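You operate a simulated robot arm through the tools that you are given. There is no shell and no other tool. Be economical: measure what you need, move in short steps, check, and stop when the job is done.

Carry out the task below with a simulated two-armed robot. There is one attempt and no reset: what you move stays moved.

Task
Put the yellow paper holder on the keyboard on unit one. Then open the top store drawer, take the crumpled sheet and put it in the inside of the top store drawer, then shut the drawer. Then take the green set point card and put it on the order form. Then put two of the incubator bottles from the top of the grey cart on the top of the island by the mixer. Keep to this order. Set down upright: green set point card, incubator bottle.

The check looks at the end state, three seconds after you hand in, the way a careful person would. Anything else that was tipped, shoved, dropped, spilled or broken makes it a failure. Flat cloth is picked up by pressing the open fingertips on it (5 to 10 N) and closing them slowly along it; thin cloth reads only 2 to 8 mm in the jaws.

Robot
Two 7-joint arms with two-finger parallel grippers on one trunk, on a base that drives. Base frame: it is fixed to the floor where the robot stands at the start and does not move with it; the origin is under the middle of the robot, x ahead of it, y to its left, z up. Lengths are in mm, angles in rad, forces in N, time in s.
The left shoulder is at the start at [-82, 119, 851], the right one opposite. With the tool pointing down near the work surface each hand reaches from about 100 to 420 mm from the robot's upright axis, wherever it stands, measured 20 degrees to its own side. Places, roughly: crumpled sheet (9x2x5 cm) [500, 0, 800]; green set point card [-750, -250, 1250]; incubator bottle [-2000, -1500, 750]; inside of the top store drawer [700, -1500, 600]; keyboard on unit one (44x15x3 cm) [-800, 600, 1100]; order form [250, -1500, 750]; top of the island by the mixer [-3400, 500, 800]; top store drawer [700, -1500, 700]; yellow paper holder [500, -250, 250]. Payload 3.43 kg a hand.
The tool frame of a hand sits at the grasp point between the pads (the TCP): z along the fingers, y along the line on which they close. The tips reach 30 mm beyond it. Largest opening 94 mm; finger width 28, thickness 10; the body of the gripper, 50 by 96 mm, starts 55 mm behind the TCP.
Orientation is told as [roll, pitch, yaw] about the base's x, y, z axes, in that order, counted from this pose: with the fingers straight down and closing along the base's y, the tool's x points along the base's -x, its y along +y and its z along -z.

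Tools
- The arms move only by the tool jog_arm. It takes "left_steps", "right_steps" or both (then of equal length, played together; a hand with none holds still); each is a list of rows, each a list of 7 numbers: the shift along the tool's x, y, z in cm, then the turn, a rotation vector about the tool's x, y, z in rad, then the gripper command, from -1 (shut) to 1 (fully open), values between in proportion. In form: [[x, y, z, ax, ay, az, gripper], ...]. A call has 1 to 12 rows; each row is the pose to reach, as a shift and turn from the pose commanded when the call began, along the tool's axes at that moment. A row lasts 0.2 s, in which the tool goes at most 50 mm and 0.15 rad; a call with a longer step from one row to the next is refused whole, and so is a gripper value outside its range. A pose out of reach is approached as far as the arm can. The call stops where the force on the tool passes 40 N (or 10 N more than at its start, if that is more) or the arm is blocked; 0.2 s more then pass. The fingers move at their own pace (about 153 mm/s each) and stop on an object; they squeeze with about 26 N. The grip force told is the motor's: it shows also when the fingers shut on nothing. Time passes only in rows, and 0.2 s behind the last, so rows that repeat a pose let the fingers close. It gives the time, the measured TCP pose, the force on the tool (base axes), the opening and the grip force at its end, in the units of the frame above (readings bear some noise), with the torque about the TCP (base axes, N m) and any sound that the robot's microphone picked up.
- Cameras (640 x 400 px; columns grow to the right, rows downward): "scene" is now at [12.1, -2.9, 1535.9]; the picture's right is [-0.02, -1.00, 0.00], its down [-0.93, 0.02, -0.36] and it looks along [0.36, -0.01, -0.93] (base axes); focal length 214 px, centre (320, 200). "left" rides on the left gripper at [76, -14, -102] in its tool frame; the picture's right is [0.18, 0.98, 0.00], its down [-0.75, 0.14, -0.64] and it looks along [-0.63, 0.12, 0.77] (tool axes); focal length 243 px, centre (320, 200). "right" rides on the right gripper at [76, 14, -102] in its tool frame; the picture's right is [-0.18, 0.98, 0.00], its down [-0.75, -0.14, -0.64] and it looks along [-0.63, -0.12, 0.77] (tool axes); focal length 243 px, centre (320, 200). There is no depth. A picture from a camera that has moved, and an enlarged one, comes with that camera's place and axes in the base frame and with its lens.
- get_image(camera): a new picture of that camera. It takes no simulated time.
- slide_trunk(by): slides the trunk up (or, below 0, down) by that many mm; the arms and the scene camera ride with it, the base frame stays. It gives what a move gives, with no picture.
- steer(legs): drives the robot by 1 to 6 legs, each [ahead, left, turn to the left] in mm, mm and rad, along the robot's own axes; the way and the turn of a leg run together, so that a leg with both is an arc; at most 1500 mm and 3.142 rad a leg. The arms and the cameras ride along, it lands a little off, and it stops where it bumps. It gives what a move gives.
- pan_tilt(pan, tilt): turns the head with the scene camera to pan (to the left, within 2.496 rad either way) and tilt (down, from -0.506 to 1.204), counted from straight ahead of the robot. It gives what a move gives.
- zoom(camera, box): a new picture of the part [left, top, right, bottom] of that camera's present view, enlarged. It takes no simulated time.
- sign_off(): hands the job in; it is judged then, once.

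Go step by step. Nothing tells you exact positions but the pictures and the camera data: compare them with the known pose of the tool, close in by small moves and look again before you grip or let go. The budget is 186 turns and 158 pictures, counting those below and the enlarged ones. Unless the task says otherwise, let go and move clear before handing in.

The tools are called after "Call:" as name(argument=value, ...) on one line, values as JSON. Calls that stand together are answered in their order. jog_arm: Moves the arms, as the interface text tells. Its arguments: {"type":"object","properties":{"left_steps":{"type":"array","items":{"type":"array","items":{"type":"number"}}},"right_steps":{"type":"array","items":{"type":"array","items":{"type":"number"}}}},"required":[]} The other tools are called the same way: slide_trunk (by) slides the trunk up or down; steer (legs) drives the base; pan_tilt (pan, tilt) turns the head that bears the scene camera; get_image (camera) takes a picture; zoom (camera, box) takes an enlarged picture of a part of a camera's view; sign_off () hands the job in.

At the start:

```text
time: 0.0
left_position: [290.7, 315.9, 999.4]
left_orientation: [-0.001, -0.001, 0.003]
left_wrist_force: [0.0, -0.6, 0.0]
left_wrist_torque: [0.03, -0.02, 0.01]
left_width: 94.2
left_gripper_force: 0.1
right_position: [294.0, 45.7, 1000.3]
right_orientation: [0.002, 0.0, 0.0]
right_wrist_force: [-0.8, 0.6, 0.1]
right_wrist_torque: [0.02, 0.0, 0.0]
right_width: 94.3
right_gripper_force: 0.2
trunk travel left (down, up): [-275.0, 60.0]
robot x, y, heading: [2.7, 0.6, 0.001]
head pan, tilt: [-0.021, 1.201]
```

scene: 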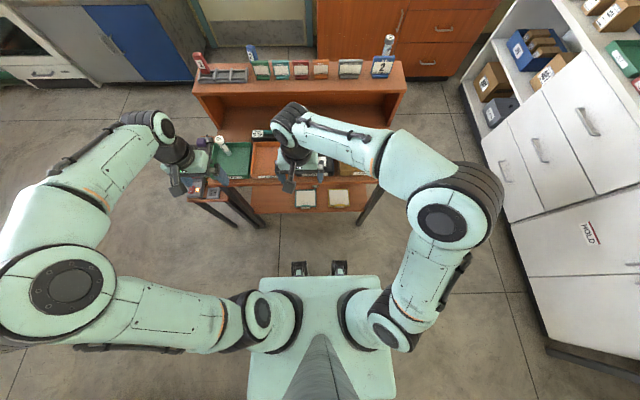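
right: 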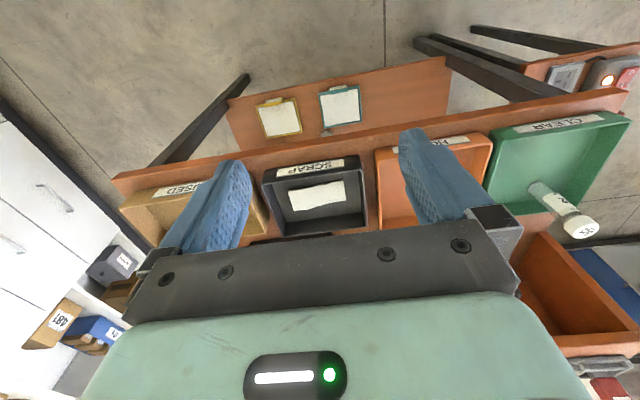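
left: 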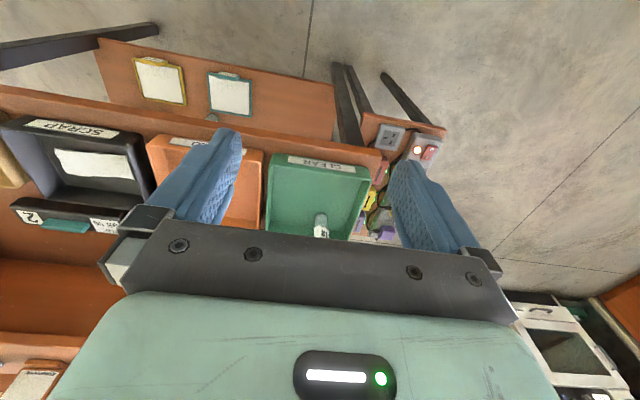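

I see a bench ahead with trays and, on its low shelf, a yellow and a teal clipboard; the yellow one should be the paper holder. I'll look closer and survey around.

Call:
zoom(camera="scene", box=[180, 30, 440, 230])

Call:
pan_tilt(pan=-1.2, tilt=0.5)

Call:
get_image(camera="scene")

Call:
pan_tilt(pan=2.45, tilt=0.4)

Call:
get_image(camera="scene")

Call:
pan_tilt(pan=-2.45, tilt=0.4)

Call:
get_image(camera="scene")

```text
2.00 times, centred on (310, 130) of scene
camera zoom: at [12.1, -2.9, 1535.9], right [-0.02, -1.0, 0.0], down [-0.93, 0.02, -0.36], along [0.36, -0.01, -0.93], focal length 429 px, centre (340, 340)
```

zoom: 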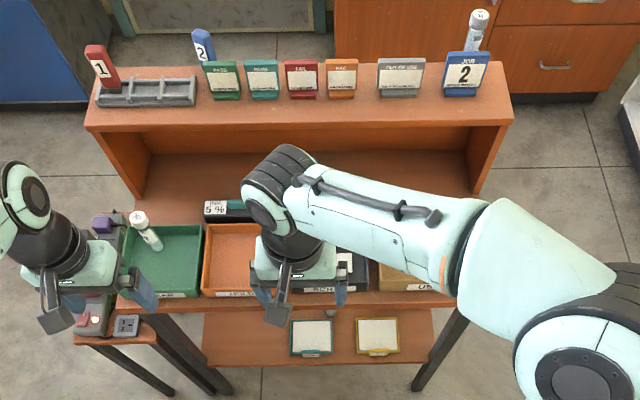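

```text
time: 1.4
left_position: [291.1, 316.7, 999.7]
left_orientation: [0.002, 0.0, 0.001]
left_wrist_force: [0.4, 0.1, -0.1]
left_wrist_torque: [-0.04, 0.0, 0.0]
left_width: 94.0
left_gripper_force: 0.1
right_position: [293.8, 46.6, 1000.3]
right_orientation: [-0.001, -0.002, 0.001]
right_wrist_force: [0.5, 0.1, 0.7]
right_wrist_torque: [0.01, -0.01, 0.0]
right_width: 94.1
right_gripper_force: 0.0
trunk travel left (down, up): [-275.0, 60.0]
robot x, y, heading: [0.2, 5.8, 0.002]
head pan, tilt: [-1.201, 0.499]
```

```text
153 pictures are left
camera scene: at [-10.8, -86.5, 1589.6], right [-0.93, -0.36, 0.0], down [-0.17, 0.45, -0.88], along [0.32, -0.82, -0.48], focal length 214 px, centre (320, 200)
```

scene: 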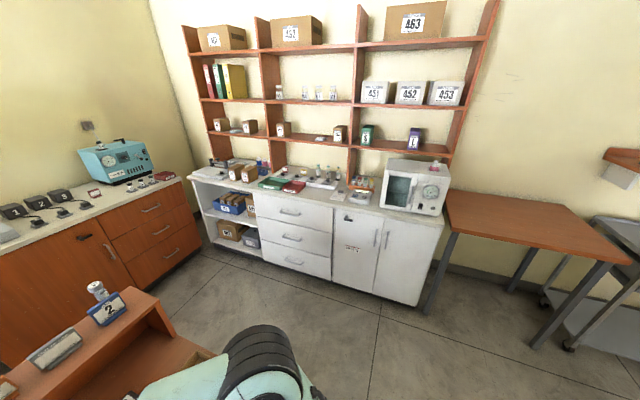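

```text
time: 4.4
left_position: [290.3, 315.9, 1000.4]
left_orientation: [0.0, 0.0, 0.002]
left_wrist_force: [0.4, 0.1, 0.4]
left_wrist_torque: [0.03, 0.0, -0.01]
left_width: 93.8
left_gripper_force: 0.1
right_position: [293.7, 45.0, 1000.2]
right_orientation: [-0.001, 0.001, 0.002]
right_wrist_force: [0.2, 0.3, -1.1]
right_wrist_torque: [0.0, -0.01, -0.01]
right_width: 94.1
right_gripper_force: 0.1
trunk travel left (down, up): [-275.0, 60.0]
robot x, y, heading: [-0.8, 2.1, 0.002]
head pan, tilt: [2.45, 0.4]
```

```text
152 pictures are left
camera scene: at [-115.2, 57.4, 1598.8], right [0.64, 0.77, 0.0], down [0.3, -0.25, -0.92], along [-0.71, 0.59, -0.39], focal length 214 px, centre (320, 200)
```

scene: 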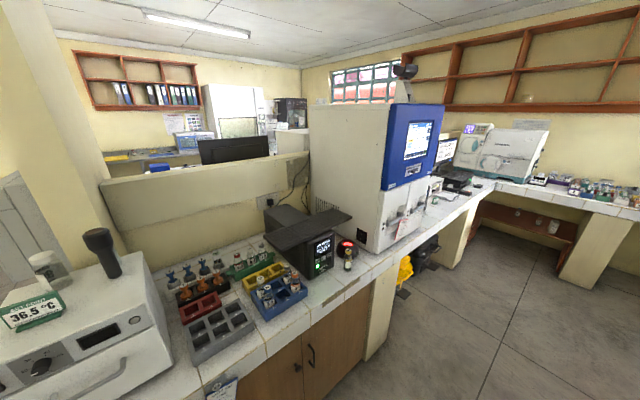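

```text
time: 8.3
left_position: [291.5, 316.0, 1000.2]
left_orientation: [-0.001, 0.0, 0.001]
left_wrist_force: [-0.4, -0.1, 0.4]
left_wrist_torque: [0.03, 0.0, -0.01]
left_width: 93.7
left_gripper_force: 0.1
right_position: [294.0, 45.8, 999.1]
right_orientation: [0.001, 0.0, 0.001]
right_wrist_force: [0.5, 0.3, -0.1]
right_wrist_torque: [-0.01, -0.01, 0.01]
right_width: 93.9
right_gripper_force: 0.1
trunk travel left (down, up): [-275.0, 60.0]
robot x, y, heading: [-1.7, -1.2, 0.001]
head pan, tilt: [-2.45, 0.4]
```

```text
151 pictures are left
camera scene: at [-115.2, -60.8, 1598.8], right [-0.64, 0.77, 0.0], down [0.3, 0.25, -0.92], along [-0.71, -0.59, -0.39], focal length 214 px, centre (320, 200)
```

scene: 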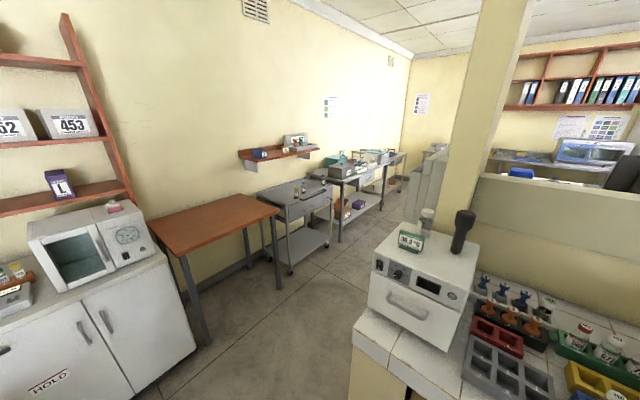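

The green card reading 36.5 °C stands on the white incubator behind me, and the black slab on the dark unit is the keyboard. I'll back off and lower the trunk to look under the bench at the clipboard.

Call:
steer(legs=[[-350, 0, 0]])

Call:
slide_trunk(by=-275)

Call:
pan_tilt(pan=0, tilt=0.8)

Call:
get_image(camera="scene")

Call:
get_image(camera="right")

```text
time: 10.7
left_position: [-26.8, 313.9, 996.8]
left_orientation: [0.002, 0.014, -0.004]
left_wrist_force: [-0.5, -0.8, -0.3]
left_wrist_torque: [-0.02, -0.05, -0.02]
left_width: 94.2
left_gripper_force: 0.0
right_position: [-24.7, 43.5, 997.0]
right_orientation: [-0.001, 0.016, -0.005]
right_wrist_force: [0.2, -0.1, -0.9]
right_wrist_torque: [0.04, -0.02, 0.0]
right_width: 94.1
right_gripper_force: 0.1
trunk travel left (down, up): [-275.0, 60.0]
robot x, y, heading: [-333.4, 0.2, -0.005]
head pan, tilt: [-2.45, 0.4]
stopped in leg 1: the robot was blocked; the commanded pose is now the measured one
```

```text
time: 13.5
left_position: [-36.1, 318.1, 720.7]
left_orientation: [-0.003, 0.015, -0.003]
left_wrist_force: [-0.4, -0.9, -0.9]
left_wrist_torque: [0.0, -0.01, 0.02]
left_width: 94.3
left_gripper_force: 0.2
right_position: [-30.1, 47.1, 720.2]
right_orientation: [-0.005, 0.014, -0.003]
right_wrist_force: [0.3, 0.0, 0.3]
right_wrist_torque: [0.03, -0.01, 0.02]
right_width: 94.2
right_gripper_force: 0.2
trunk travel left (down, up): [0.0, 335.0]
robot x, y, heading: [-334.9, -2.1, -0.002]
head pan, tilt: [-2.45, 0.4]
```

```text
time: 15.7
left_position: [-35.3, 317.7, 720.3]
left_orientation: [-0.003, 0.012, -0.001]
left_wrist_force: [-0.2, -0.1, 0.4]
left_wrist_torque: [0.02, 0.01, -0.01]
left_width: 93.8
left_gripper_force: 0.1
right_position: [-30.6, 46.8, 721.2]
right_orientation: [-0.005, 0.011, -0.001]
right_wrist_force: [-0.9, -0.9, 0.2]
right_wrist_torque: [0.02, 0.01, 0.0]
right_width: 94.0
right_gripper_force: 0.0
trunk travel left (down, up): [0.0, 335.0]
robot x, y, heading: [-334.1, -2.8, -0.003]
head pan, tilt: [0.0, 0.799]
```

```text
150 pictures are left
camera scene: at [-232.2, 2.0, 1285.4], right [0.0, -1.0, 0.0], down [-0.73, 0.0, -0.69], along [0.69, 0.0, -0.73], focal length 214 px, centre (320, 200)
```

scene: 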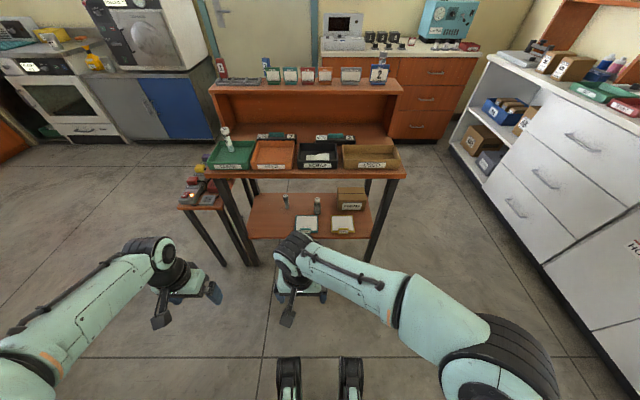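

```text
149 pictures are left
camera right: at [-106.1, 62.0, 823.4], right [0.19, 0.98, -0.01], down [0.76, -0.14, 0.63], along [0.62, -0.12, -0.77], focal length 243 px, centre (320, 200)
```

right: 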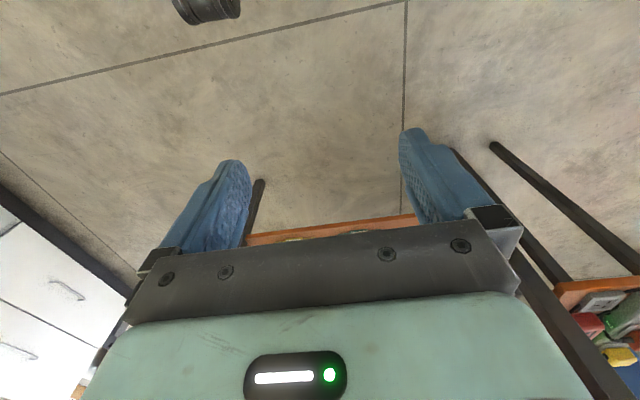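

Call:
zoom(camera="scene", box=[230, 120, 410, 270])

```text
2.67 times, centred on (320, 195) of scene
camera zoom: at [-232.2, 2.0, 1285.4], right [0.0, -1.0, 0.0], down [-0.73, 0.0, -0.69], along [0.69, 0.0, -0.73], focal length 572 px, centre (320, 213)
```

zoom: 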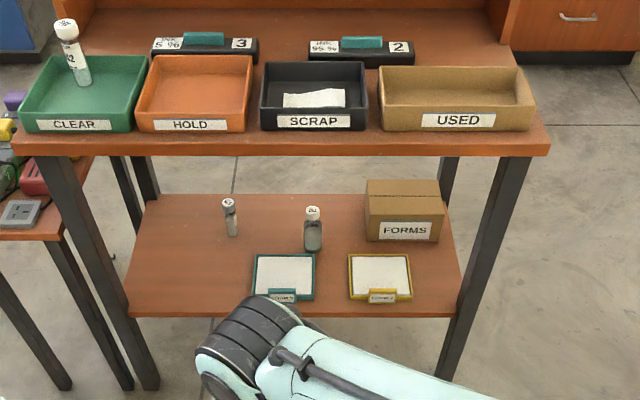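

The crumpled sheet lies in the SCRAP tray and the yellow holder, with a raised clip at its front, is around x 486–606, y −131 on the shelf. I'll tuck the left arm back, and lower the right arm with the fingers tilted forward.

Call:
jog_arm(left_steps=[[3, 0, 0, 0, 0, 0, 1], [6, 0, 0, 0, 0, 0, 1], [9, 0, 0, 0, 0, 0, 1], [12, 0, 0, 0, 0, 0, 1], [15, 0, 0, 0, 0, 0, 1], [15, 0, 0, 0, 0, 0, 1], [15, 0, 0, 0, 0, 0, 1], [15, 0, 0, 0, 0, 0, 1]], right_steps=[[0, 0, 4, 0, -0.1, 0, 1], [0, 0, 8, 0, -0.2, 0, 1], [0, 0, 12, 0, -0.3, 0, 1], [0, 0, 16, 0, -0.4, 0, 1], [0, 0, 20, 0, -0.5, 0, 1], [0, 0, 24, 0, -0.6, 0, 1], [0, 0, 28, 0, -0.7, 0, 1], [0, 0, 30, 0, -0.75, 0, 1]])

Call:
get_image(camera="right")

Call:
get_image(camera="scene")

```text
time: 17.5
left_position: [-182.9, 318.1, 720.9]
left_orientation: [-0.003, 0.012, -0.002]
left_wrist_force: [0.3, 0.1, -0.2]
left_wrist_torque: [-0.03, 0.01, 0.01]
left_width: 93.9
left_gripper_force: 0.0
right_position: [-34.7, 46.4, 421.0]
right_orientation: [-0.001, -0.739, 0.0]
right_wrist_force: [0.0, 1.4, -0.3]
right_wrist_torque: [-0.02, 0.0, 0.0]
right_width: 94.2
right_gripper_force: 0.0
trunk travel left (down, up): [0.0, 335.0]
robot x, y, heading: [-327.4, -1.3, 0.0]
head pan, tilt: [0.0, 0.799]
```

```text
147 pictures are left
camera right: at [-159.7, 61.2, 444.5], right [0.14, 0.98, 0.12], down [0.12, -0.14, 0.98], along [0.98, -0.12, -0.14], focal length 243 px, centre (320, 200)
```

right: 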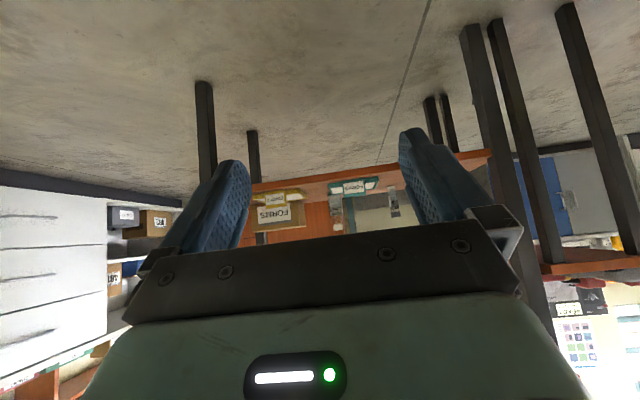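

```text
146 pictures are left
camera scene: at [-232.2, 1.9, 1285.4], right [0.0, -1.0, 0.0], down [-0.73, 0.0, -0.69], along [0.69, 0.0, -0.73], focal length 214 px, centre (320, 200)
```

scene: 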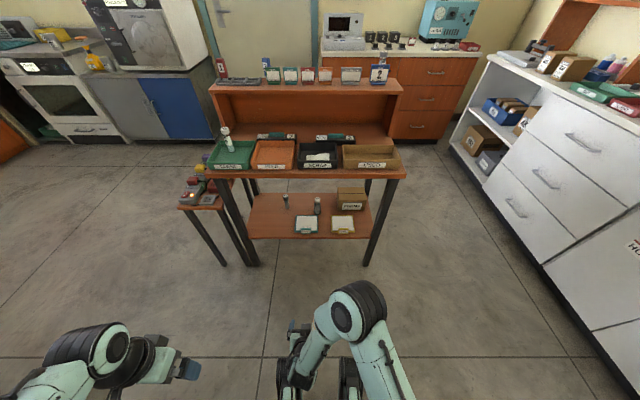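

Call:
steer(legs=[[280, -60, 0]])

Call:
get_image(camera="right")

Call:
get_image(camera="scene")

```text
time: 19.5
left_position: [90.6, 255.2, 724.3]
left_orientation: [0.0, 0.001, -0.003]
left_wrist_force: [-0.5, 0.2, -0.1]
left_wrist_torque: [0.01, 0.03, 0.02]
left_width: 94.2
left_gripper_force: 0.1
right_position: [243.9, -17.0, 424.6]
right_orientation: [0.001, -0.751, -0.003]
right_wrist_force: [-0.2, -0.8, 0.3]
right_wrist_torque: [0.01, 0.04, 0.05]
right_width: 94.1
right_gripper_force: 0.1
trunk travel left (down, up): [0.0, 335.0]
robot x, y, heading: [-51.0, -62.8, -0.004]
head pan, tilt: [0.0, 0.799]
```

```text
145 pictures are left
camera right: at [117.5, -1.6, 447.2], right [0.14, 0.98, 0.13], down [0.11, -0.14, 0.98], along [0.98, -0.12, -0.13], focal length 243 px, centre (320, 200)
```

right: 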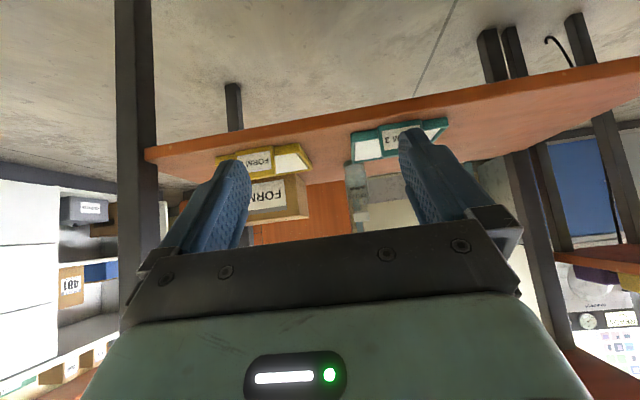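

```text
144 pictures are left
camera scene: at [34.3, -63.3, 1286.6], right [0.0, -1.0, 0.0], down [-0.72, 0.0, -0.7], along [0.7, 0.0, -0.72], focal length 214 px, centre (320, 200)
```

scene: 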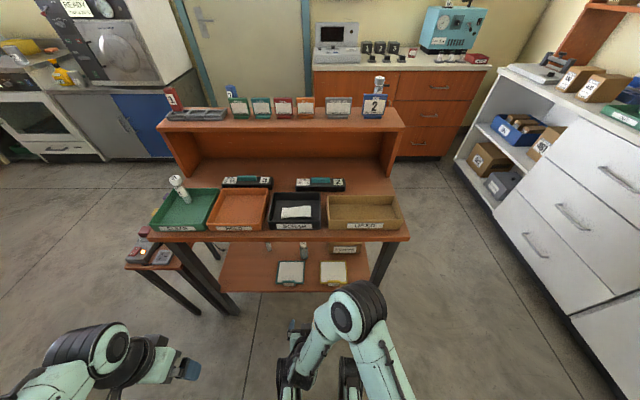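

Call:
jog_arm(right_steps=[[-0.8, -2.3, 2.95, 0, 0, 0, 1], [-1.6, -4.6, 5.9, 0, 0, 0, 1], [-2.4, -6.8, 8.8, 0, 0, 0, 1], [-3.2, -9.1, 11.8, 0, 0, 0, 1], [-4.06, -11.4, 14.7, 0, 0, 0, 1], [-4.06, -11.4, 14.7, 0, 0, 0, 1]])

Call:
get_image(camera="right")

Call:
get_image(camera="scene")

```text
time: 20.9
left_position: [90.2, 255.5, 723.4]
left_orientation: [0.001, 0.002, -0.002]
left_wrist_force: [0.9, -0.6, -0.4]
left_wrist_torque: [0.03, -0.02, -0.01]
left_width: 93.7
left_gripper_force: 0.1
right_position: [372.2, -131.2, 346.3]
right_orientation: [0.0, -0.75, -0.002]
right_wrist_force: [0.2, -0.3, 0.5]
right_wrist_torque: [0.02, 0.0, -0.01]
right_width: 94.0
right_gripper_force: 0.0
trunk travel left (down, up): [0.0, 335.0]
robot x, y, heading: [-55.2, -61.7, -0.007]
head pan, tilt: [0.0, 0.799]
```

```text
143 pictures are left
camera right: at [247.0, -116.3, 366.6], right [0.14, 0.98, 0.13], down [0.11, -0.14, 0.98], along [0.98, -0.12, -0.13], focal length 243 px, centre (320, 200)
```

right: 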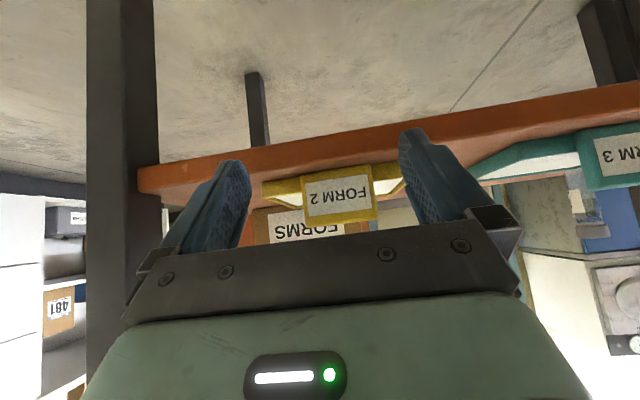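

```text
142 pictures are left
camera scene: at [34.1, -63.3, 1286.6], right [0.0, -1.0, 0.0], down [-0.72, 0.0, -0.7], along [0.7, 0.0, -0.72], focal length 214 px, centre (320, 200)
```

scene: 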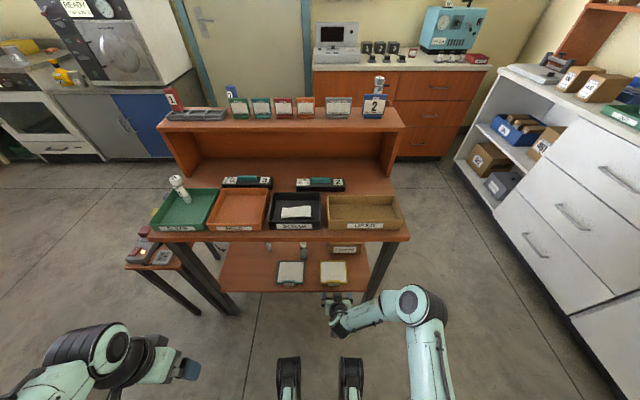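

The block labelled FORM 2 triangulates to about x 440, y −123, z 321–358 and 59 mm wide. I'll line up above and behind it, fingers straddling.

Call:
jog_arm(right_steps=[[-2.7, 0.4, -1.2, 0, 0, 0, 1], [-5.4, 0.8, -2.3, 0, 0, 0, 1], [-5.4, 0.8, -2.3, 0, 0, 0, 1]])

Call:
get_image(camera="right")

Call:
zoom(camera="scene", box=[270, 220, 400, 310])

```text
time: 21.7
left_position: [89.9, 255.7, 724.1]
left_orientation: [-0.001, 0.002, -0.004]
left_wrist_force: [0.3, 0.7, 0.2]
left_wrist_torque: [-0.02, 0.0, 0.01]
left_width: 94.1
left_gripper_force: 0.0
right_position: [396.2, -124.5, 397.7]
right_orientation: [0.0, -0.748, -0.003]
right_wrist_force: [-0.8, 0.5, -0.5]
right_wrist_torque: [0.01, -0.01, -0.03]
right_width: 94.1
right_gripper_force: 0.0
trunk travel left (down, up): [0.0, 335.0]
robot x, y, heading: [-49.3, -61.2, -0.004]
head pan, tilt: [0.0, 0.799]
```

```text
141 pictures are left
camera right: at [270.5, -109.8, 420.2], right [0.14, 0.98, 0.13], down [0.11, -0.14, 0.98], along [0.98, -0.12, -0.13], focal length 243 px, centre (320, 200)
```

right: 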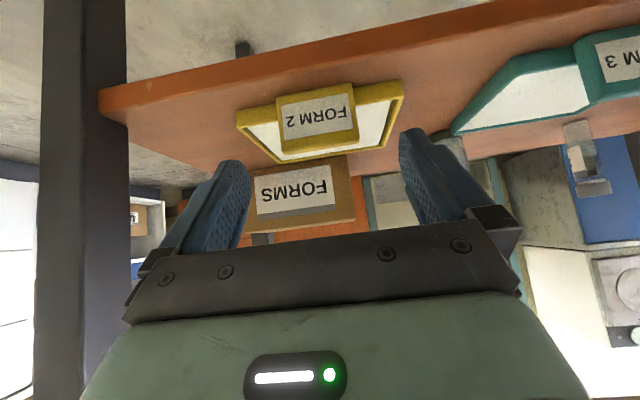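

```text
4.44 times, centred on (335, 265) of scene
camera zoom: at [34.1, -63.2, 1286.6], right [0.0, -1.0, 0.0], down [-0.72, 0.0, -0.7], along [0.7, 0.0, -0.72], focal length 953 px, centre (253, -89)
```

zoom: 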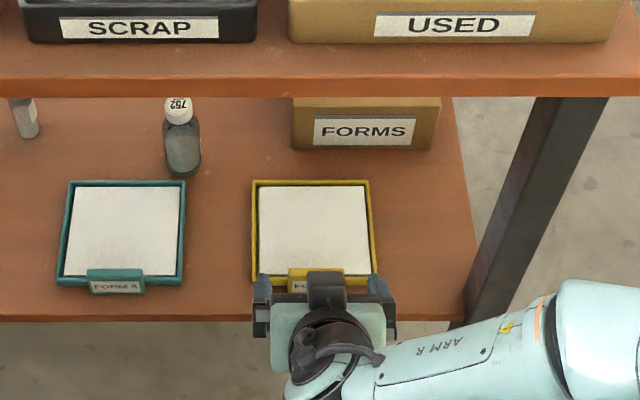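

Call:
jog_arm(right_steps=[[0, 0.1, 1.6, 0, 0, 0, 1], [0, 0.15, 3.2, 0, 0, 0, 1], [0, 0.15, 4.8, 0, 0, 0, 1], [0, 0.15, 4.8, 0, 0, 0, 1]])

Call:
get_image(camera="right")

```text
time: 22.7
left_position: [88.6, 255.6, 723.2]
left_orientation: [0.001, -0.004, -0.005]
left_wrist_force: [-0.3, -0.1, -0.7]
left_wrist_torque: [-0.03, -0.02, 0.0]
left_width: 94.1
left_gripper_force: 0.0
right_position: [427.2, -122.3, 364.2]
right_orientation: [0.0, -0.754, -0.004]
right_wrist_force: [-1.6, -0.1, 7.0]
right_wrist_torque: [0.11, 0.02, 0.04]
right_width: 93.7
right_gripper_force: 0.0
trunk travel left (down, up): [0.0, 335.0]
robot x, y, heading: [-50.6, -61.6, 0.0]
head pan, tilt: [0.0, 0.799]
```

```text
139 pictures are left
camera right: at [302.9, -107.4, 386.3], right [0.14, 0.98, 0.13], down [0.11, -0.14, 0.98], along [0.98, -0.12, -0.13], focal length 243 px, centre (320, 200)
```

right: 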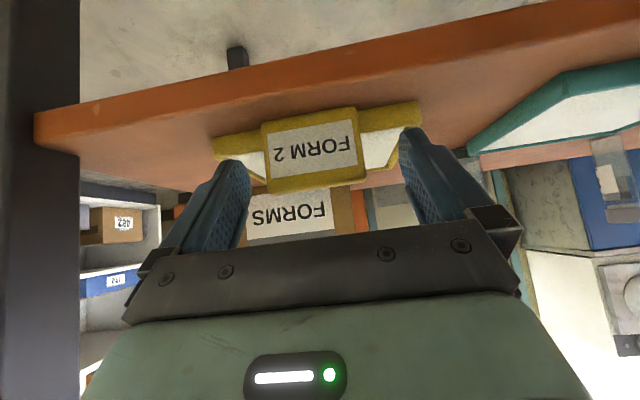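

The tips just touch the board (7 N), so I'll back off a few millimetres and close.

Call:
jog_arm(right_steps=[[0, 0, -0.4, 0, 0, 0, 1], [0, 0, -0.4, 0, 0, 0, 0.5], [0, 0, -0.4, 0, 0, 0, 0], [0, 0, -0.4, 0, 0, 0, -1], [0, 0, -0.4, 0, 0, 0, -1], [0, 0, -0.4, 0, 0, 0, -1]])

Call:
get_image(camera="right")

```text
time: 24.1
left_position: [90.5, 254.0, 723.2]
left_orientation: [0.0, -0.001, -0.003]
left_wrist_force: [-0.2, -0.3, 0.5]
left_wrist_torque: [0.0, 0.03, 0.01]
left_width: 94.0
left_gripper_force: 0.1
right_position: [426.3, -123.2, 366.6]
right_orientation: [-0.001, -0.748, -0.003]
right_wrist_force: [-0.2, 0.4, 0.2]
right_wrist_torque: [-0.02, 0.06, -0.04]
right_width: 55.4
right_gripper_force: 26.2
trunk travel left (down, up): [0.0, 335.0]
robot x, y, heading: [-51.7, -61.4, -0.008]
head pan, tilt: [0.0, 0.799]
```

```text
138 pictures are left
camera right: at [300.1, -107.4, 388.5], right [0.14, 0.98, 0.13], down [0.11, -0.14, 0.98], along [0.98, -0.12, -0.13], focal length 243 px, centre (320, 200)
```

right: 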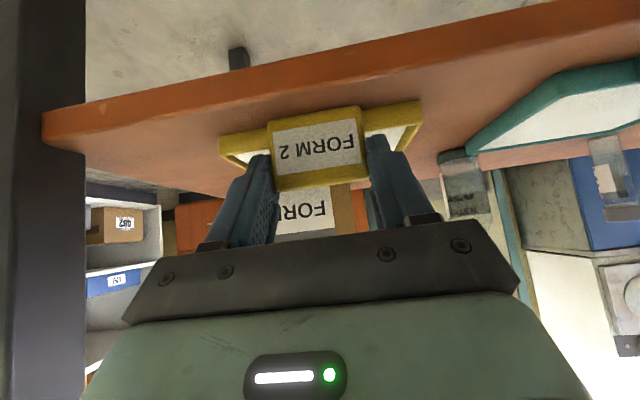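

Gripped at 55 mm. Now lift straight up and check.

Call:
jog_arm(right_steps=[[-1.36, 0, -1.46, 0, 0, 0, -1], [-2.72, 0, -2.93, 0, 0, 0, -1], [-4.1, 0, -4.4, 0, 0, 0, -1], [-5.45, 0, -5.86, 0, 0, 0, -1], [-5.45, 0, -5.86, 0, 0, 0, -1]])

Call:
get_image(camera="right")

Call:
zoom(camera="scene", box=[270, 220, 400, 310])

```text
time: 25.3
left_position: [89.6, 254.7, 723.1]
left_orientation: [0.001, 0.0, -0.003]
left_wrist_force: [0.4, -0.9, -1.1]
left_wrist_torque: [0.02, -0.01, 0.0]
left_width: 93.9
left_gripper_force: 0.1
right_position: [427.6, -123.2, 447.2]
right_orientation: [0.0, -0.75, -0.004]
right_wrist_force: [0.5, -0.1, -1.1]
right_wrist_torque: [-0.03, 0.04, -0.04]
right_width: 55.5
right_gripper_force: 25.8
trunk travel left (down, up): [0.0, 335.0]
robot x, y, heading: [-51.2, -63.0, -0.003]
head pan, tilt: [0.0, 0.799]
```

```text
137 pictures are left
camera right: at [301.5, -107.6, 469.7], right [0.14, 0.98, 0.13], down [0.11, -0.14, 0.98], along [0.98, -0.12, -0.13], focal length 243 px, centre (320, 200)
```

right: 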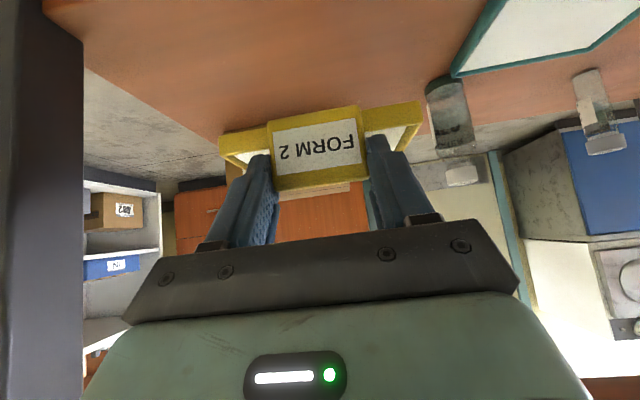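

```text
4.44 times, centred on (335, 265) of scene
camera zoom: at [34.1, -63.2, 1286.6], right [0.0, -1.0, 0.0], down [-0.72, 0.0, -0.7], along [0.7, 0.0, -0.72], focal length 953 px, centre (253, -89)
```

zoom: 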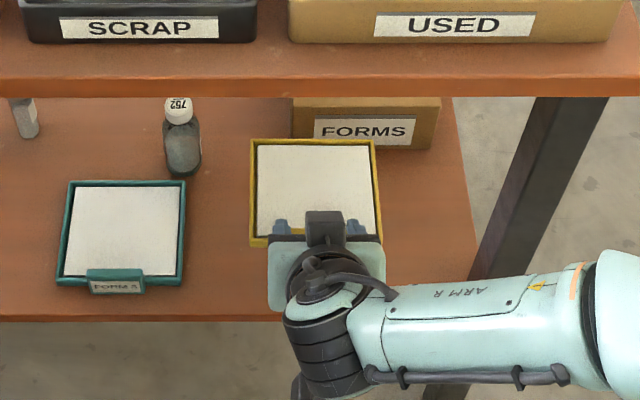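

Board is level in the hand. Retract from under the bench, then back off a little.

Call:
jog_arm(right_steps=[[2.2, 0, -2.05, 0, 0, 0, -1], [4.4, 0, -4.1, 0, 0, 0, -1], [6.6, 0, -6.1, 0, 0, 0, -1], [8.8, 0, -8.2, 0, 0, 0, -1], [11, 0, -10.2, 0, 0, 0, -1], [13.2, 0, -12.3, 0, 0, 0, -1], [14.6, 0, -13.6, 0, 0, 0, -1]])

Call:
steer(legs=[[-70, 0, 0]])

Call:
slide_trunk(by=330)

Call:
get_image(camera="scene")

Call:
pan_tilt(pan=2.45, tilt=0.7)

Call:
get_image(camera="scene")

```text
time: 26.9
left_position: [90.3, 255.6, 722.6]
left_orientation: [0.001, 0.0, -0.004]
left_wrist_force: [0.5, 0.1, 1.1]
left_wrist_torque: [-0.02, 0.01, -0.01]
left_width: 94.0
left_gripper_force: 0.1
right_position: [226.9, -120.3, 445.8]
right_orientation: [0.001, -0.751, -0.003]
right_wrist_force: [0.2, 0.1, -0.9]
right_wrist_torque: [-0.02, 0.07, -0.04]
right_width: 55.5
right_gripper_force: 26.1
trunk travel left (down, up): [0.0, 335.0]
robot x, y, heading: [-48.7, -63.3, -0.001]
head pan, tilt: [0.0, 0.799]
```

```text
time: 27.9
left_position: [20.5, 255.3, 723.4]
left_orientation: [-0.003, 0.0, -0.005]
left_wrist_force: [1.2, 0.4, -0.3]
left_wrist_torque: [0.01, -0.02, -0.03]
left_width: 93.9
left_gripper_force: 0.1
right_position: [156.0, -119.7, 445.9]
right_orientation: [0.0, -0.751, -0.005]
right_wrist_force: [0.4, -0.4, -0.4]
right_wrist_torque: [-0.02, 0.05, -0.01]
right_width: 55.3
right_gripper_force: 25.7
trunk travel left (down, up): [0.0, 335.0]
robot x, y, heading: [-120.5, -63.6, -0.003]
head pan, tilt: [0.0, 0.799]
```

```text
time: 31.2
left_position: [19.0, 255.5, 1052.2]
left_orientation: [0.001, -0.001, -0.005]
left_wrist_force: [0.0, -0.6, 0.5]
left_wrist_torque: [-0.01, 0.01, -0.02]
left_width: 94.0
left_gripper_force: 0.1
right_position: [178.6, -120.1, 785.5]
right_orientation: [-0.002, -0.779, -0.006]
right_wrist_force: [0.1, 0.8, -1.1]
right_wrist_torque: [0.02, 0.04, -0.04]
right_width: 55.1
right_gripper_force: 25.8
trunk travel left (down, up): [-330.0, 5.0]
robot x, y, heading: [-123.4, -62.3, -0.001]
head pan, tilt: [0.0, 0.799]
```

```text
135 pictures are left
camera scene: at [-86.9, -62.9, 1622.6], right [0.0, -1.0, 0.0], down [-0.72, 0.0, -0.7], along [0.7, 0.0, -0.72], focal length 214 px, centre (320, 200)
```

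scene: 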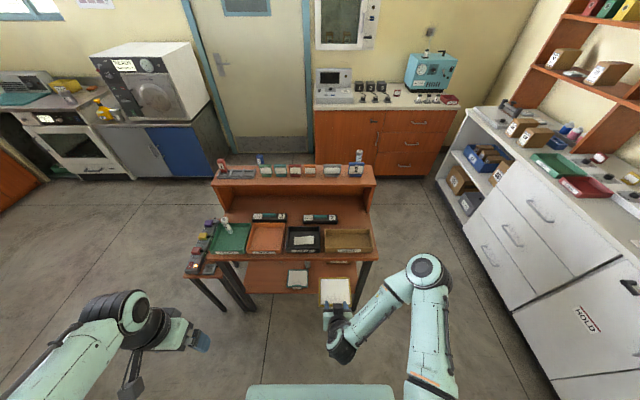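

```text
time: 33.4
left_position: [20.6, 255.3, 1053.1]
left_orientation: [0.002, 0.0, -0.006]
left_wrist_force: [0.1, -0.4, -0.3]
left_wrist_torque: [0.0, 0.0, 0.01]
left_width: 93.7
left_gripper_force: 0.1
right_position: [179.3, -120.5, 786.9]
right_orientation: [0.001, -0.78, -0.006]
right_wrist_force: [0.3, -0.1, -0.9]
right_wrist_torque: [-0.02, 0.07, 0.0]
right_width: 55.4
right_gripper_force: 26.5
trunk travel left (down, up): [-330.0, 5.0]
robot x, y, heading: [-121.8, -62.1, -0.0]
head pan, tilt: [2.45, 0.7]
```

```text
134 pictures are left
camera scene: at [-232.0, -8.2, 1630.9], right [0.64, 0.77, 0.0], down [0.49, -0.41, -0.76], along [-0.59, 0.49, -0.64], focal length 214 px, centre (320, 200)
```

scene: 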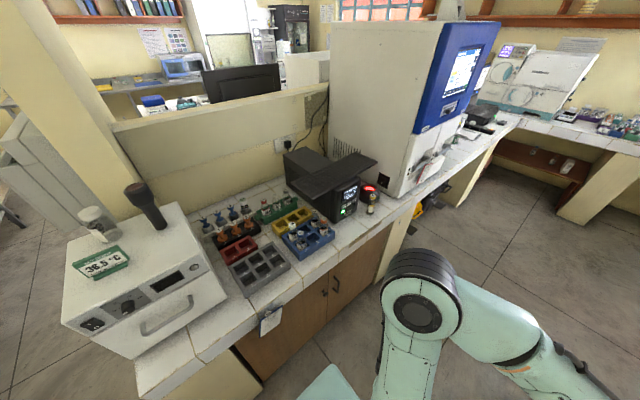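

The slab lies along y from about 400 to 820 at x −735…−890. I'll raise the hand above the bench height, then turn left at a clear spot.

Call:
jog_arm(right_steps=[[-3.1, 0, -3.15, 0, 0, 0, -1], [-6.2, 0, -6.3, 0, 0, 0, -1], [-9.3, 0, -9.45, 0, 0, 0, -1], [-12.4, 0, -12.6, 0, 0, 0, -1], [-15.5, 0, -15.75, 0, 0, 0, -1], [-18.6, 0, -18.9, 0, 0, 0, -1], [-21.7, 0, -22.05, 0, 0, 0, -1], [-24.8, 0, -25.2, 0, 0, 0, -1], [-27.9, 0, -28.3, 0, 0, 0, -1], [-27.9, 0, -28.3, 0, 0, 0, -1]])

Call:
pan_tilt(pan=0, tilt=0.7)

Call:
get_image(camera="scene")

```text
time: 35.6
left_position: [19.7, 255.0, 1051.6]
left_orientation: [0.0, 0.0, -0.005]
left_wrist_force: [-0.3, 0.1, -0.2]
left_wrist_torque: [-0.03, -0.04, 0.02]
left_width: 94.0
left_gripper_force: 0.0
right_position: [180.0, -121.7, 1185.1]
right_orientation: [0.001, -0.779, -0.005]
right_wrist_force: [-1.1, -0.5, -1.1]
right_wrist_torque: [0.01, 0.09, 0.02]
right_width: 55.2
right_gripper_force: 25.7
right hand out of reach, approached as far as the arm can: row 1, 2, 3, 4, 5
trunk travel left (down, up): [-330.0, 5.0]
robot x, y, heading: [-122.9, -58.9, -0.004]
head pan, tilt: [2.45, 0.7]
```

```text
time: 37.9
left_position: [19.0, 254.2, 1052.6]
left_orientation: [0.0, -0.002, -0.006]
left_wrist_force: [-0.4, -0.5, 0.0]
left_wrist_torque: [0.0, 0.02, -0.01]
left_width: 93.8
left_gripper_force: 0.2
right_position: [179.5, -121.6, 1183.9]
right_orientation: [-0.001, -0.78, -0.005]
right_wrist_force: [-1.3, 0.2, -1.7]
right_wrist_torque: [0.02, 0.03, -0.03]
right_width: 55.1
right_gripper_force: 26.1
trunk travel left (down, up): [-330.0, 5.0]
robot x, y, heading: [-124.5, -61.4, -0.004]
head pan, tilt: [0.0, 0.7]
```

```text
133 pictures are left
camera scene: at [-81.8, -62.9, 1630.9], right [0.0, -1.0, 0.0], down [-0.64, 0.0, -0.76], along [0.76, 0.0, -0.64], focal length 214 px, centre (320, 200)
```

scene: 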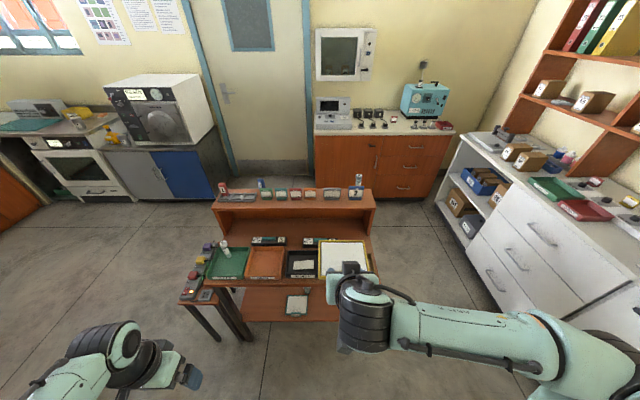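

Call:
steer(legs=[[55, 0, 0], [0, 0, 0.8], [0, 0, 0.77]])

Call:
get_image(camera="scene")

```text
time: 43.0
left_position: [-387.7, 74.0, 1053.1]
left_orientation: [0.001, 0.0, 1.589]
left_wrist_force: [0.7, 0.0, 0.4]
left_wrist_torque: [0.0, 0.01, 0.02]
left_width: 94.1
left_gripper_force: 0.0
right_position: [-13.3, 242.3, 1184.1]
right_orientation: [0.0, -0.779, 1.588]
right_wrist_force: [-0.2, 0.0, -0.6]
right_wrist_torque: [-0.06, 0.02, 0.0]
right_width: 55.3
right_gripper_force: 25.9
trunk travel left (down, up): [-330.0, 5.0]
robot x, y, heading: [-69.0, -61.8, 1.591]
head pan, tilt: [0.0, 0.7]
```

```text
132 pictures are left
camera scene: at [-68.5, -22.7, 1630.9], right [1.0, 0.02, 0.0], down [0.01, -0.64, -0.76], along [-0.01, 0.76, -0.64], focal length 214 px, centre (320, 200)
```

scene: 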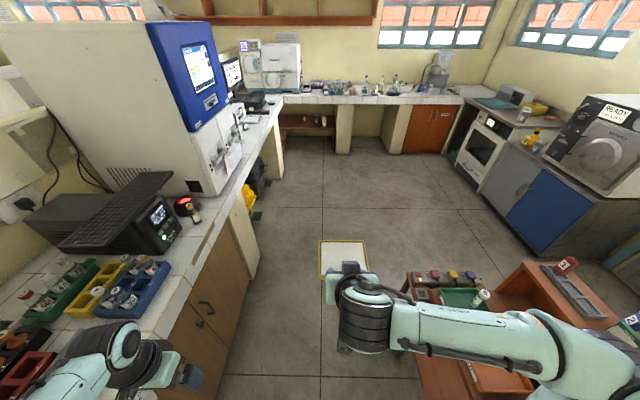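

Call:
zoom(camera="scene", box=[0, 140, 240, 290])

```text
2.67 times, centred on (120, 215) of scene
camera zoom: at [-68.5, -22.7, 1630.9], right [1.0, 0.02, 0.0], down [0.01, -0.64, -0.76], along [-0.01, 0.76, -0.64], focal length 572 px, centre (853, 160)
```

zoom: 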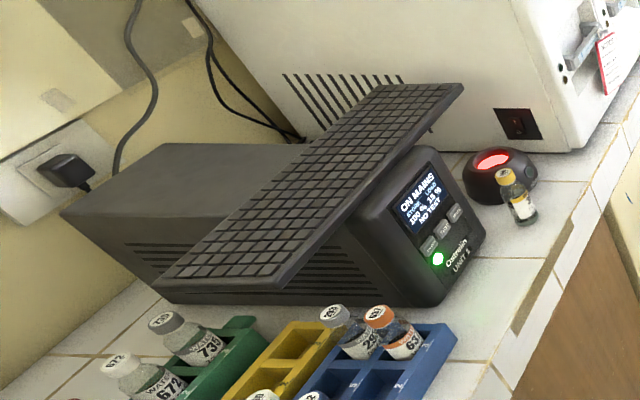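

The keyboard is about centred at (−839, 603), top near z 1081. I'll drive alongside the counter, then turn to face it.

Call:
steer(legs=[[600, 0, 0], [0, 0, 0.8], [0, 0, 0.75]])

Call:
get_image(camera="scene")

```text
time: 50.4
left_position: [-218.5, 218.9, 1053.6]
left_orientation: [0.0, 0.002, -3.141]
left_wrist_force: [-0.1, 0.0, 0.0]
left_wrist_torque: [-0.02, -0.01, 0.01]
left_width: 94.4
left_gripper_force: 0.1
right_position: [-379.7, 592.3, 1184.2]
right_orientation: [0.0, -0.781, -3.138]
right_wrist_force: [0.5, -0.2, -1.2]
right_wrist_torque: [-0.01, -0.07, -0.03]
right_width: 55.4
right_gripper_force: 25.9
trunk travel left (down, up): [-330.0, 5.0]
robot x, y, heading: [-77.9, 533.0, -3.139]
head pan, tilt: [0.0, 0.7]
```

```text
130 pictures are left
camera scene: at [-118.5, 533.2, 1630.9], right [0.0, 1.0, 0.0], down [0.64, 0.0, -0.76], along [-0.76, 0.0, -0.64], focal length 214 px, centre (320, 200)
```

scene: 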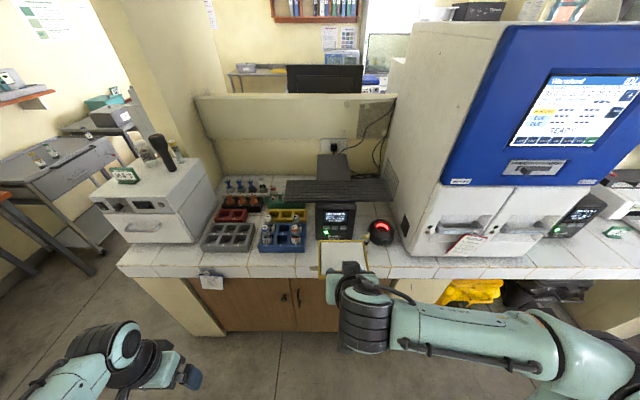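

Call:
steer(legs=[[0, 70, 0], [210, 0, 0]])

Call:
get_image(camera="scene")

```text
time: 53.0
left_position: [-423.4, 145.8, 1052.9]
left_orientation: [0.001, -0.001, -3.136]
left_wrist_force: [0.0, 0.3, 0.0]
left_wrist_torque: [0.03, 0.0, 0.0]
left_width: 94.0
left_gripper_force: 0.1
right_position: [-587.5, 519.5, 1184.4]
right_orientation: [0.001, -0.777, -3.132]
right_wrist_force: [-0.3, -0.7, -0.9]
right_wrist_torque: [0.02, -0.05, -0.03]
right_width: 55.3
right_gripper_force: 25.8
trunk travel left (down, up): [-330.0, 5.0]
robot x, y, heading: [-284.9, 461.0, -3.132]
head pan, tilt: [0.0, 0.7]
```

```text
129 pictures are left
camera scene: at [-324.6, 460.7, 1630.6], right [-0.01, 1.0, 0.0], down [0.64, 0.01, -0.77], along [-0.77, -0.01, -0.64], focal length 214 px, centre (320, 200)
```

scene: 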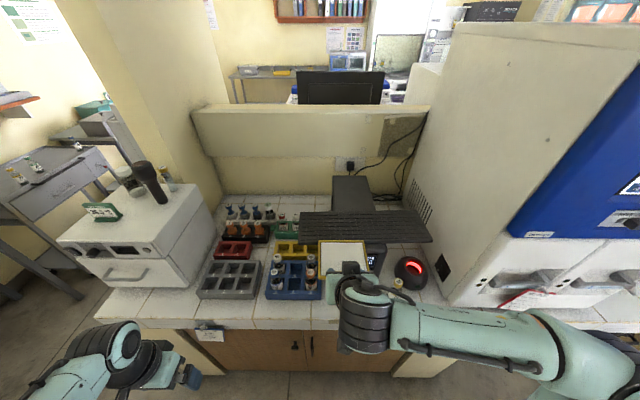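

Call:
jog_arm(right_steps=[[-2.45, -1.4, 1.95, 0, 0, 0, -1], [-4.9, -2.9, 3.9, 0, 0, 0, -1], [-7.35, -4.3, 5.85, 0, 0, 0, -1], [-9.8, -5.7, 7.8, 0, 0, 0, -1], [-12.25, -7.2, 9.75, 0, 0, 0, -1], [-14.7, -8.6, 11.7, 0, 0, 0, -1], [-14.7, -8.6, 11.7, 0, 0, 0, -1]])

Call:
get_image(camera="scene")

Call:
get_image(camera="right")

```text
time: 54.6
left_position: [-424.1, 144.6, 1053.4]
left_orientation: [0.0, 0.001, -3.133]
left_wrist_force: [-0.6, 0.6, 0.3]
left_wrist_torque: [-0.02, 0.0, -0.04]
left_width: 93.8
left_gripper_force: 0.0
right_position: [-772.4, 603.8, 1204.9]
right_orientation: [0.001, -0.781, -3.133]
right_wrist_force: [0.4, -1.0, -1.5]
right_wrist_torque: [0.0, -0.04, -0.01]
right_width: 55.2
right_gripper_force: 26.1
trunk travel left (down, up): [-330.0, 5.0]
robot x, y, heading: [-287.8, 462.6, -3.136]
head pan, tilt: [0.0, 0.7]
```

```text
128 pictures are left
camera scene: at [-324.6, 460.8, 1630.8], right [-0.01, 1.0, 0.0], down [0.64, 0.01, -0.77], along [-0.77, -0.01, -0.64], focal length 214 px, centre (320, 200)
```

scene: 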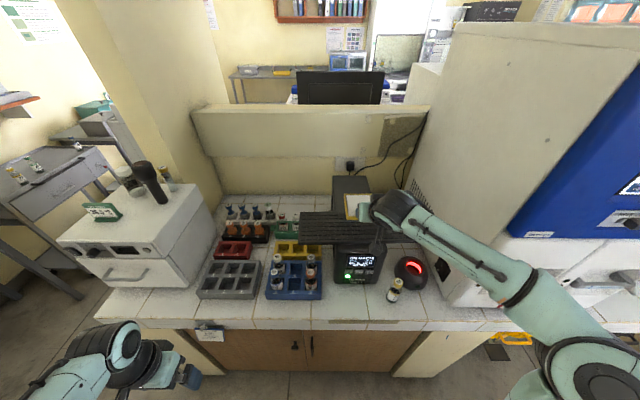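

```text
127 pictures are left
camera right: at [-646.6, 591.3, 1222.8], right [-0.12, -0.98, 0.13], down [-0.09, 0.14, 0.99], along [-0.99, 0.11, -0.1], focal length 243 px, centre (320, 200)
```

right: 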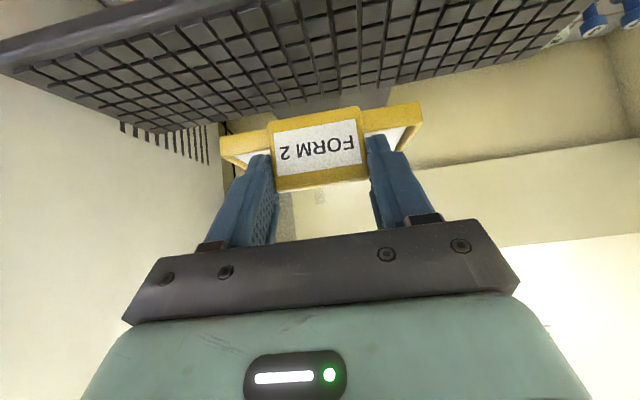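

Call:
jog_arm(right_steps=[[-0.8, -0.6, 0.8, 0, 0, 0, -1], [-1.56, -0.7, 1.55, 0, 0, 0, -1], [0.0, -0.7, 3.1, 0, 0, 0, -1], [1.5, -0.7, 4.6, 0, 0, 0, -1], [3.0, -0.7, 6.2, 0, 0, 0, -1], [3.0, -0.7, 6.2, 0, 0, 0, -1]])

Call:
get_image(camera="right")

Call:
zoom(camera="scene", box=[280, 150, 480, 290])

```text
time: 56.0
left_position: [-424.7, 145.0, 1054.0]
left_orientation: [0.0, 0.0, -3.136]
left_wrist_force: [-0.6, 0.1, -0.2]
left_wrist_torque: [-0.02, 0.0, 0.01]
left_width: 94.3
left_gripper_force: 0.1
right_position: [-796.9, 611.2, 1140.7]
right_orientation: [0.001, -0.781, -3.133]
right_wrist_force: [-0.8, 0.3, -1.6]
right_wrist_torque: [0.01, -0.05, -0.01]
right_width: 55.5
right_gripper_force: 25.8
trunk travel left (down, up): [-330.0, 5.0]
robot x, y, heading: [-288.9, 464.3, -3.134]
head pan, tilt: [0.0, 0.7]
```

```text
126 pictures are left
camera right: at [-669.8, 598.7, 1157.7], right [-0.12, -0.98, 0.13], down [-0.09, 0.14, 0.99], along [-0.99, 0.11, -0.1], focal length 243 px, centre (320, 200)
```

right: 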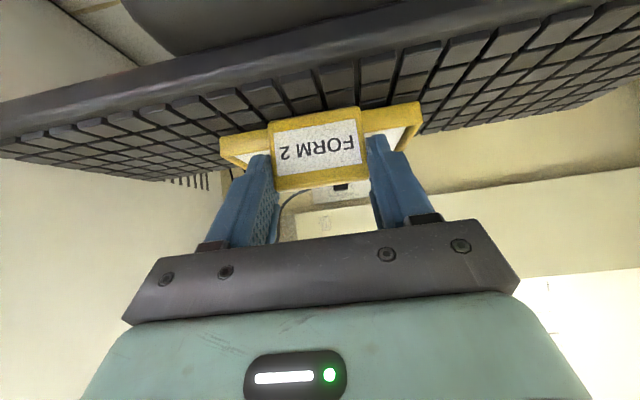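

```text
2.86 times, centred on (380, 220) of scene
camera zoom: at [-324.9, 460.7, 1630.9], right [-0.01, 1.0, 0.0], down [0.64, 0.01, -0.76], along [-0.76, -0.01, -0.64], focal length 613 px, centre (149, 143)
```

zoom: 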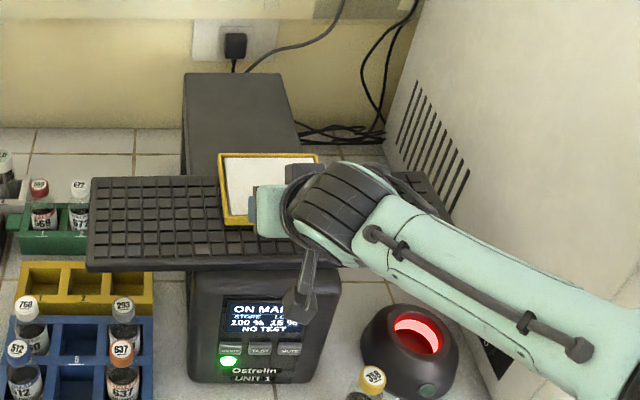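

The board should come back about 20 mm to sit centred on the keyboard; then I lower in small steps feeling for contact.

Call:
jog_arm(right_steps=[[0.7, 0, -0.7, 0, 0, 0, -1], [1.42, 0, -1.41, 0, 0, 0, -1], [1.42, 0, -1.41, 0, 0, 0, -1], [1.77, 0, -1.05, 0, 0, 0, -1], [2.12, 0, -0.7, 0, 0, 0, -1], [2.12, 0, -0.7, 0, 0, 0, -1]])

Call:
get_image(camera="right")

Call:
zoom(camera="scene", box=[280, 150, 480, 290])

```text
time: 57.4
left_position: [-422.2, 145.0, 1054.3]
left_orientation: [0.001, -0.001, -3.134]
left_wrist_force: [0.8, 0.1, 0.2]
left_wrist_torque: [0.0, 0.01, 0.0]
left_width: 94.1
left_gripper_force: 0.1
right_position: [-777.3, 610.1, 1133.6]
right_orientation: [0.0, -0.788, -3.132]
right_wrist_force: [-1.3, 4.7, 26.6]
right_wrist_torque: [-0.08, 0.24, 0.0]
right_width: 55.6
right_gripper_force: 26.0
trunk travel left (down, up): [-330.0, 5.0]
robot x, y, heading: [-282.9, 464.0, -3.133]
head pan, tilt: [0.0, 0.7]
```

```text
124 pictures are left
camera right: at [-650.1, 598.1, 1150.5], right [-0.12, -0.98, 0.13], down [-0.08, 0.14, 0.99], along [-0.99, 0.11, -0.09], focal length 243 px, centre (320, 200)
```

right: 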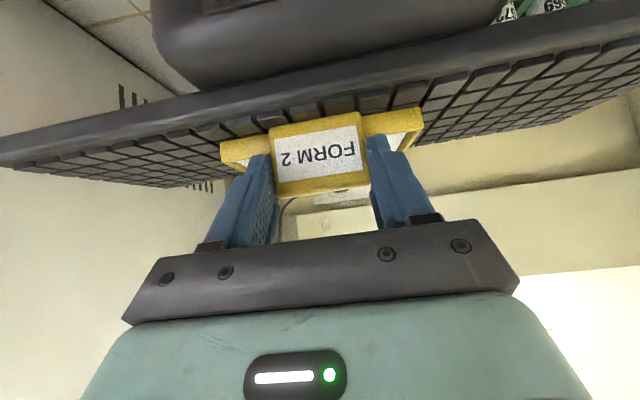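

```text
2.86 times, centred on (380, 220) of scene
camera zoom: at [-322.9, 460.9, 1631.1], right [-0.01, 1.0, 0.0], down [0.64, 0.01, -0.77], along [-0.77, -0.01, -0.64], focal length 613 px, centre (149, 143)
```

zoom: 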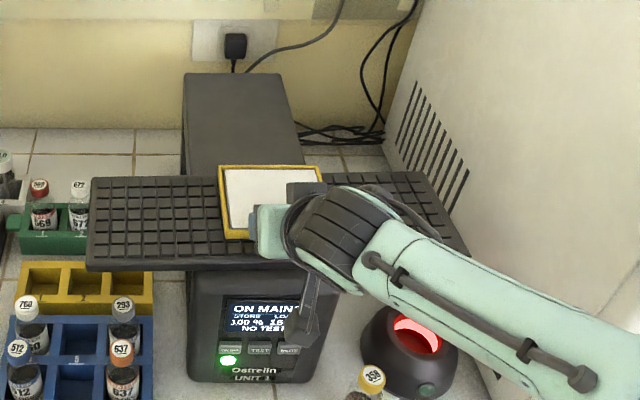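

Call:
jog_arm(right_steps=[[-0.35, 0, -0.36, 0, 0, 0, -1], [-0.1, 0, -0.6, 0, 0, 0, -1], [0.0, 0, -0.71, 0, 0, 0, -1], [0.12, 0, -0.59, 0, 0, 0, -1], [0.24, 0, -0.45, 0, 0, 0, -1], [0.24, 0, -0.45, 0, 0, 0, -1]])

```text
time: 58.8
left_position: [-422.2, 144.8, 1053.6]
left_orientation: [0.001, -0.003, -3.135]
left_wrist_force: [0.0, 0.6, -0.7]
left_wrist_torque: [0.02, -0.02, -0.06]
left_width: 94.0
left_gripper_force: 0.0
right_position: [-772.2, 610.7, 1132.9]
right_orientation: [0.0, -0.787, -3.134]
right_wrist_force: [-0.6, 0.5, 23.2]
right_wrist_torque: [-0.21, 0.09, 0.03]
right_width: 55.6
right_gripper_force: 26.0
trunk travel left (down, up): [-330.0, 5.0]
robot x, y, heading: [-285.8, 465.1, -3.132]
head pan, tilt: [0.0, 0.7]
```

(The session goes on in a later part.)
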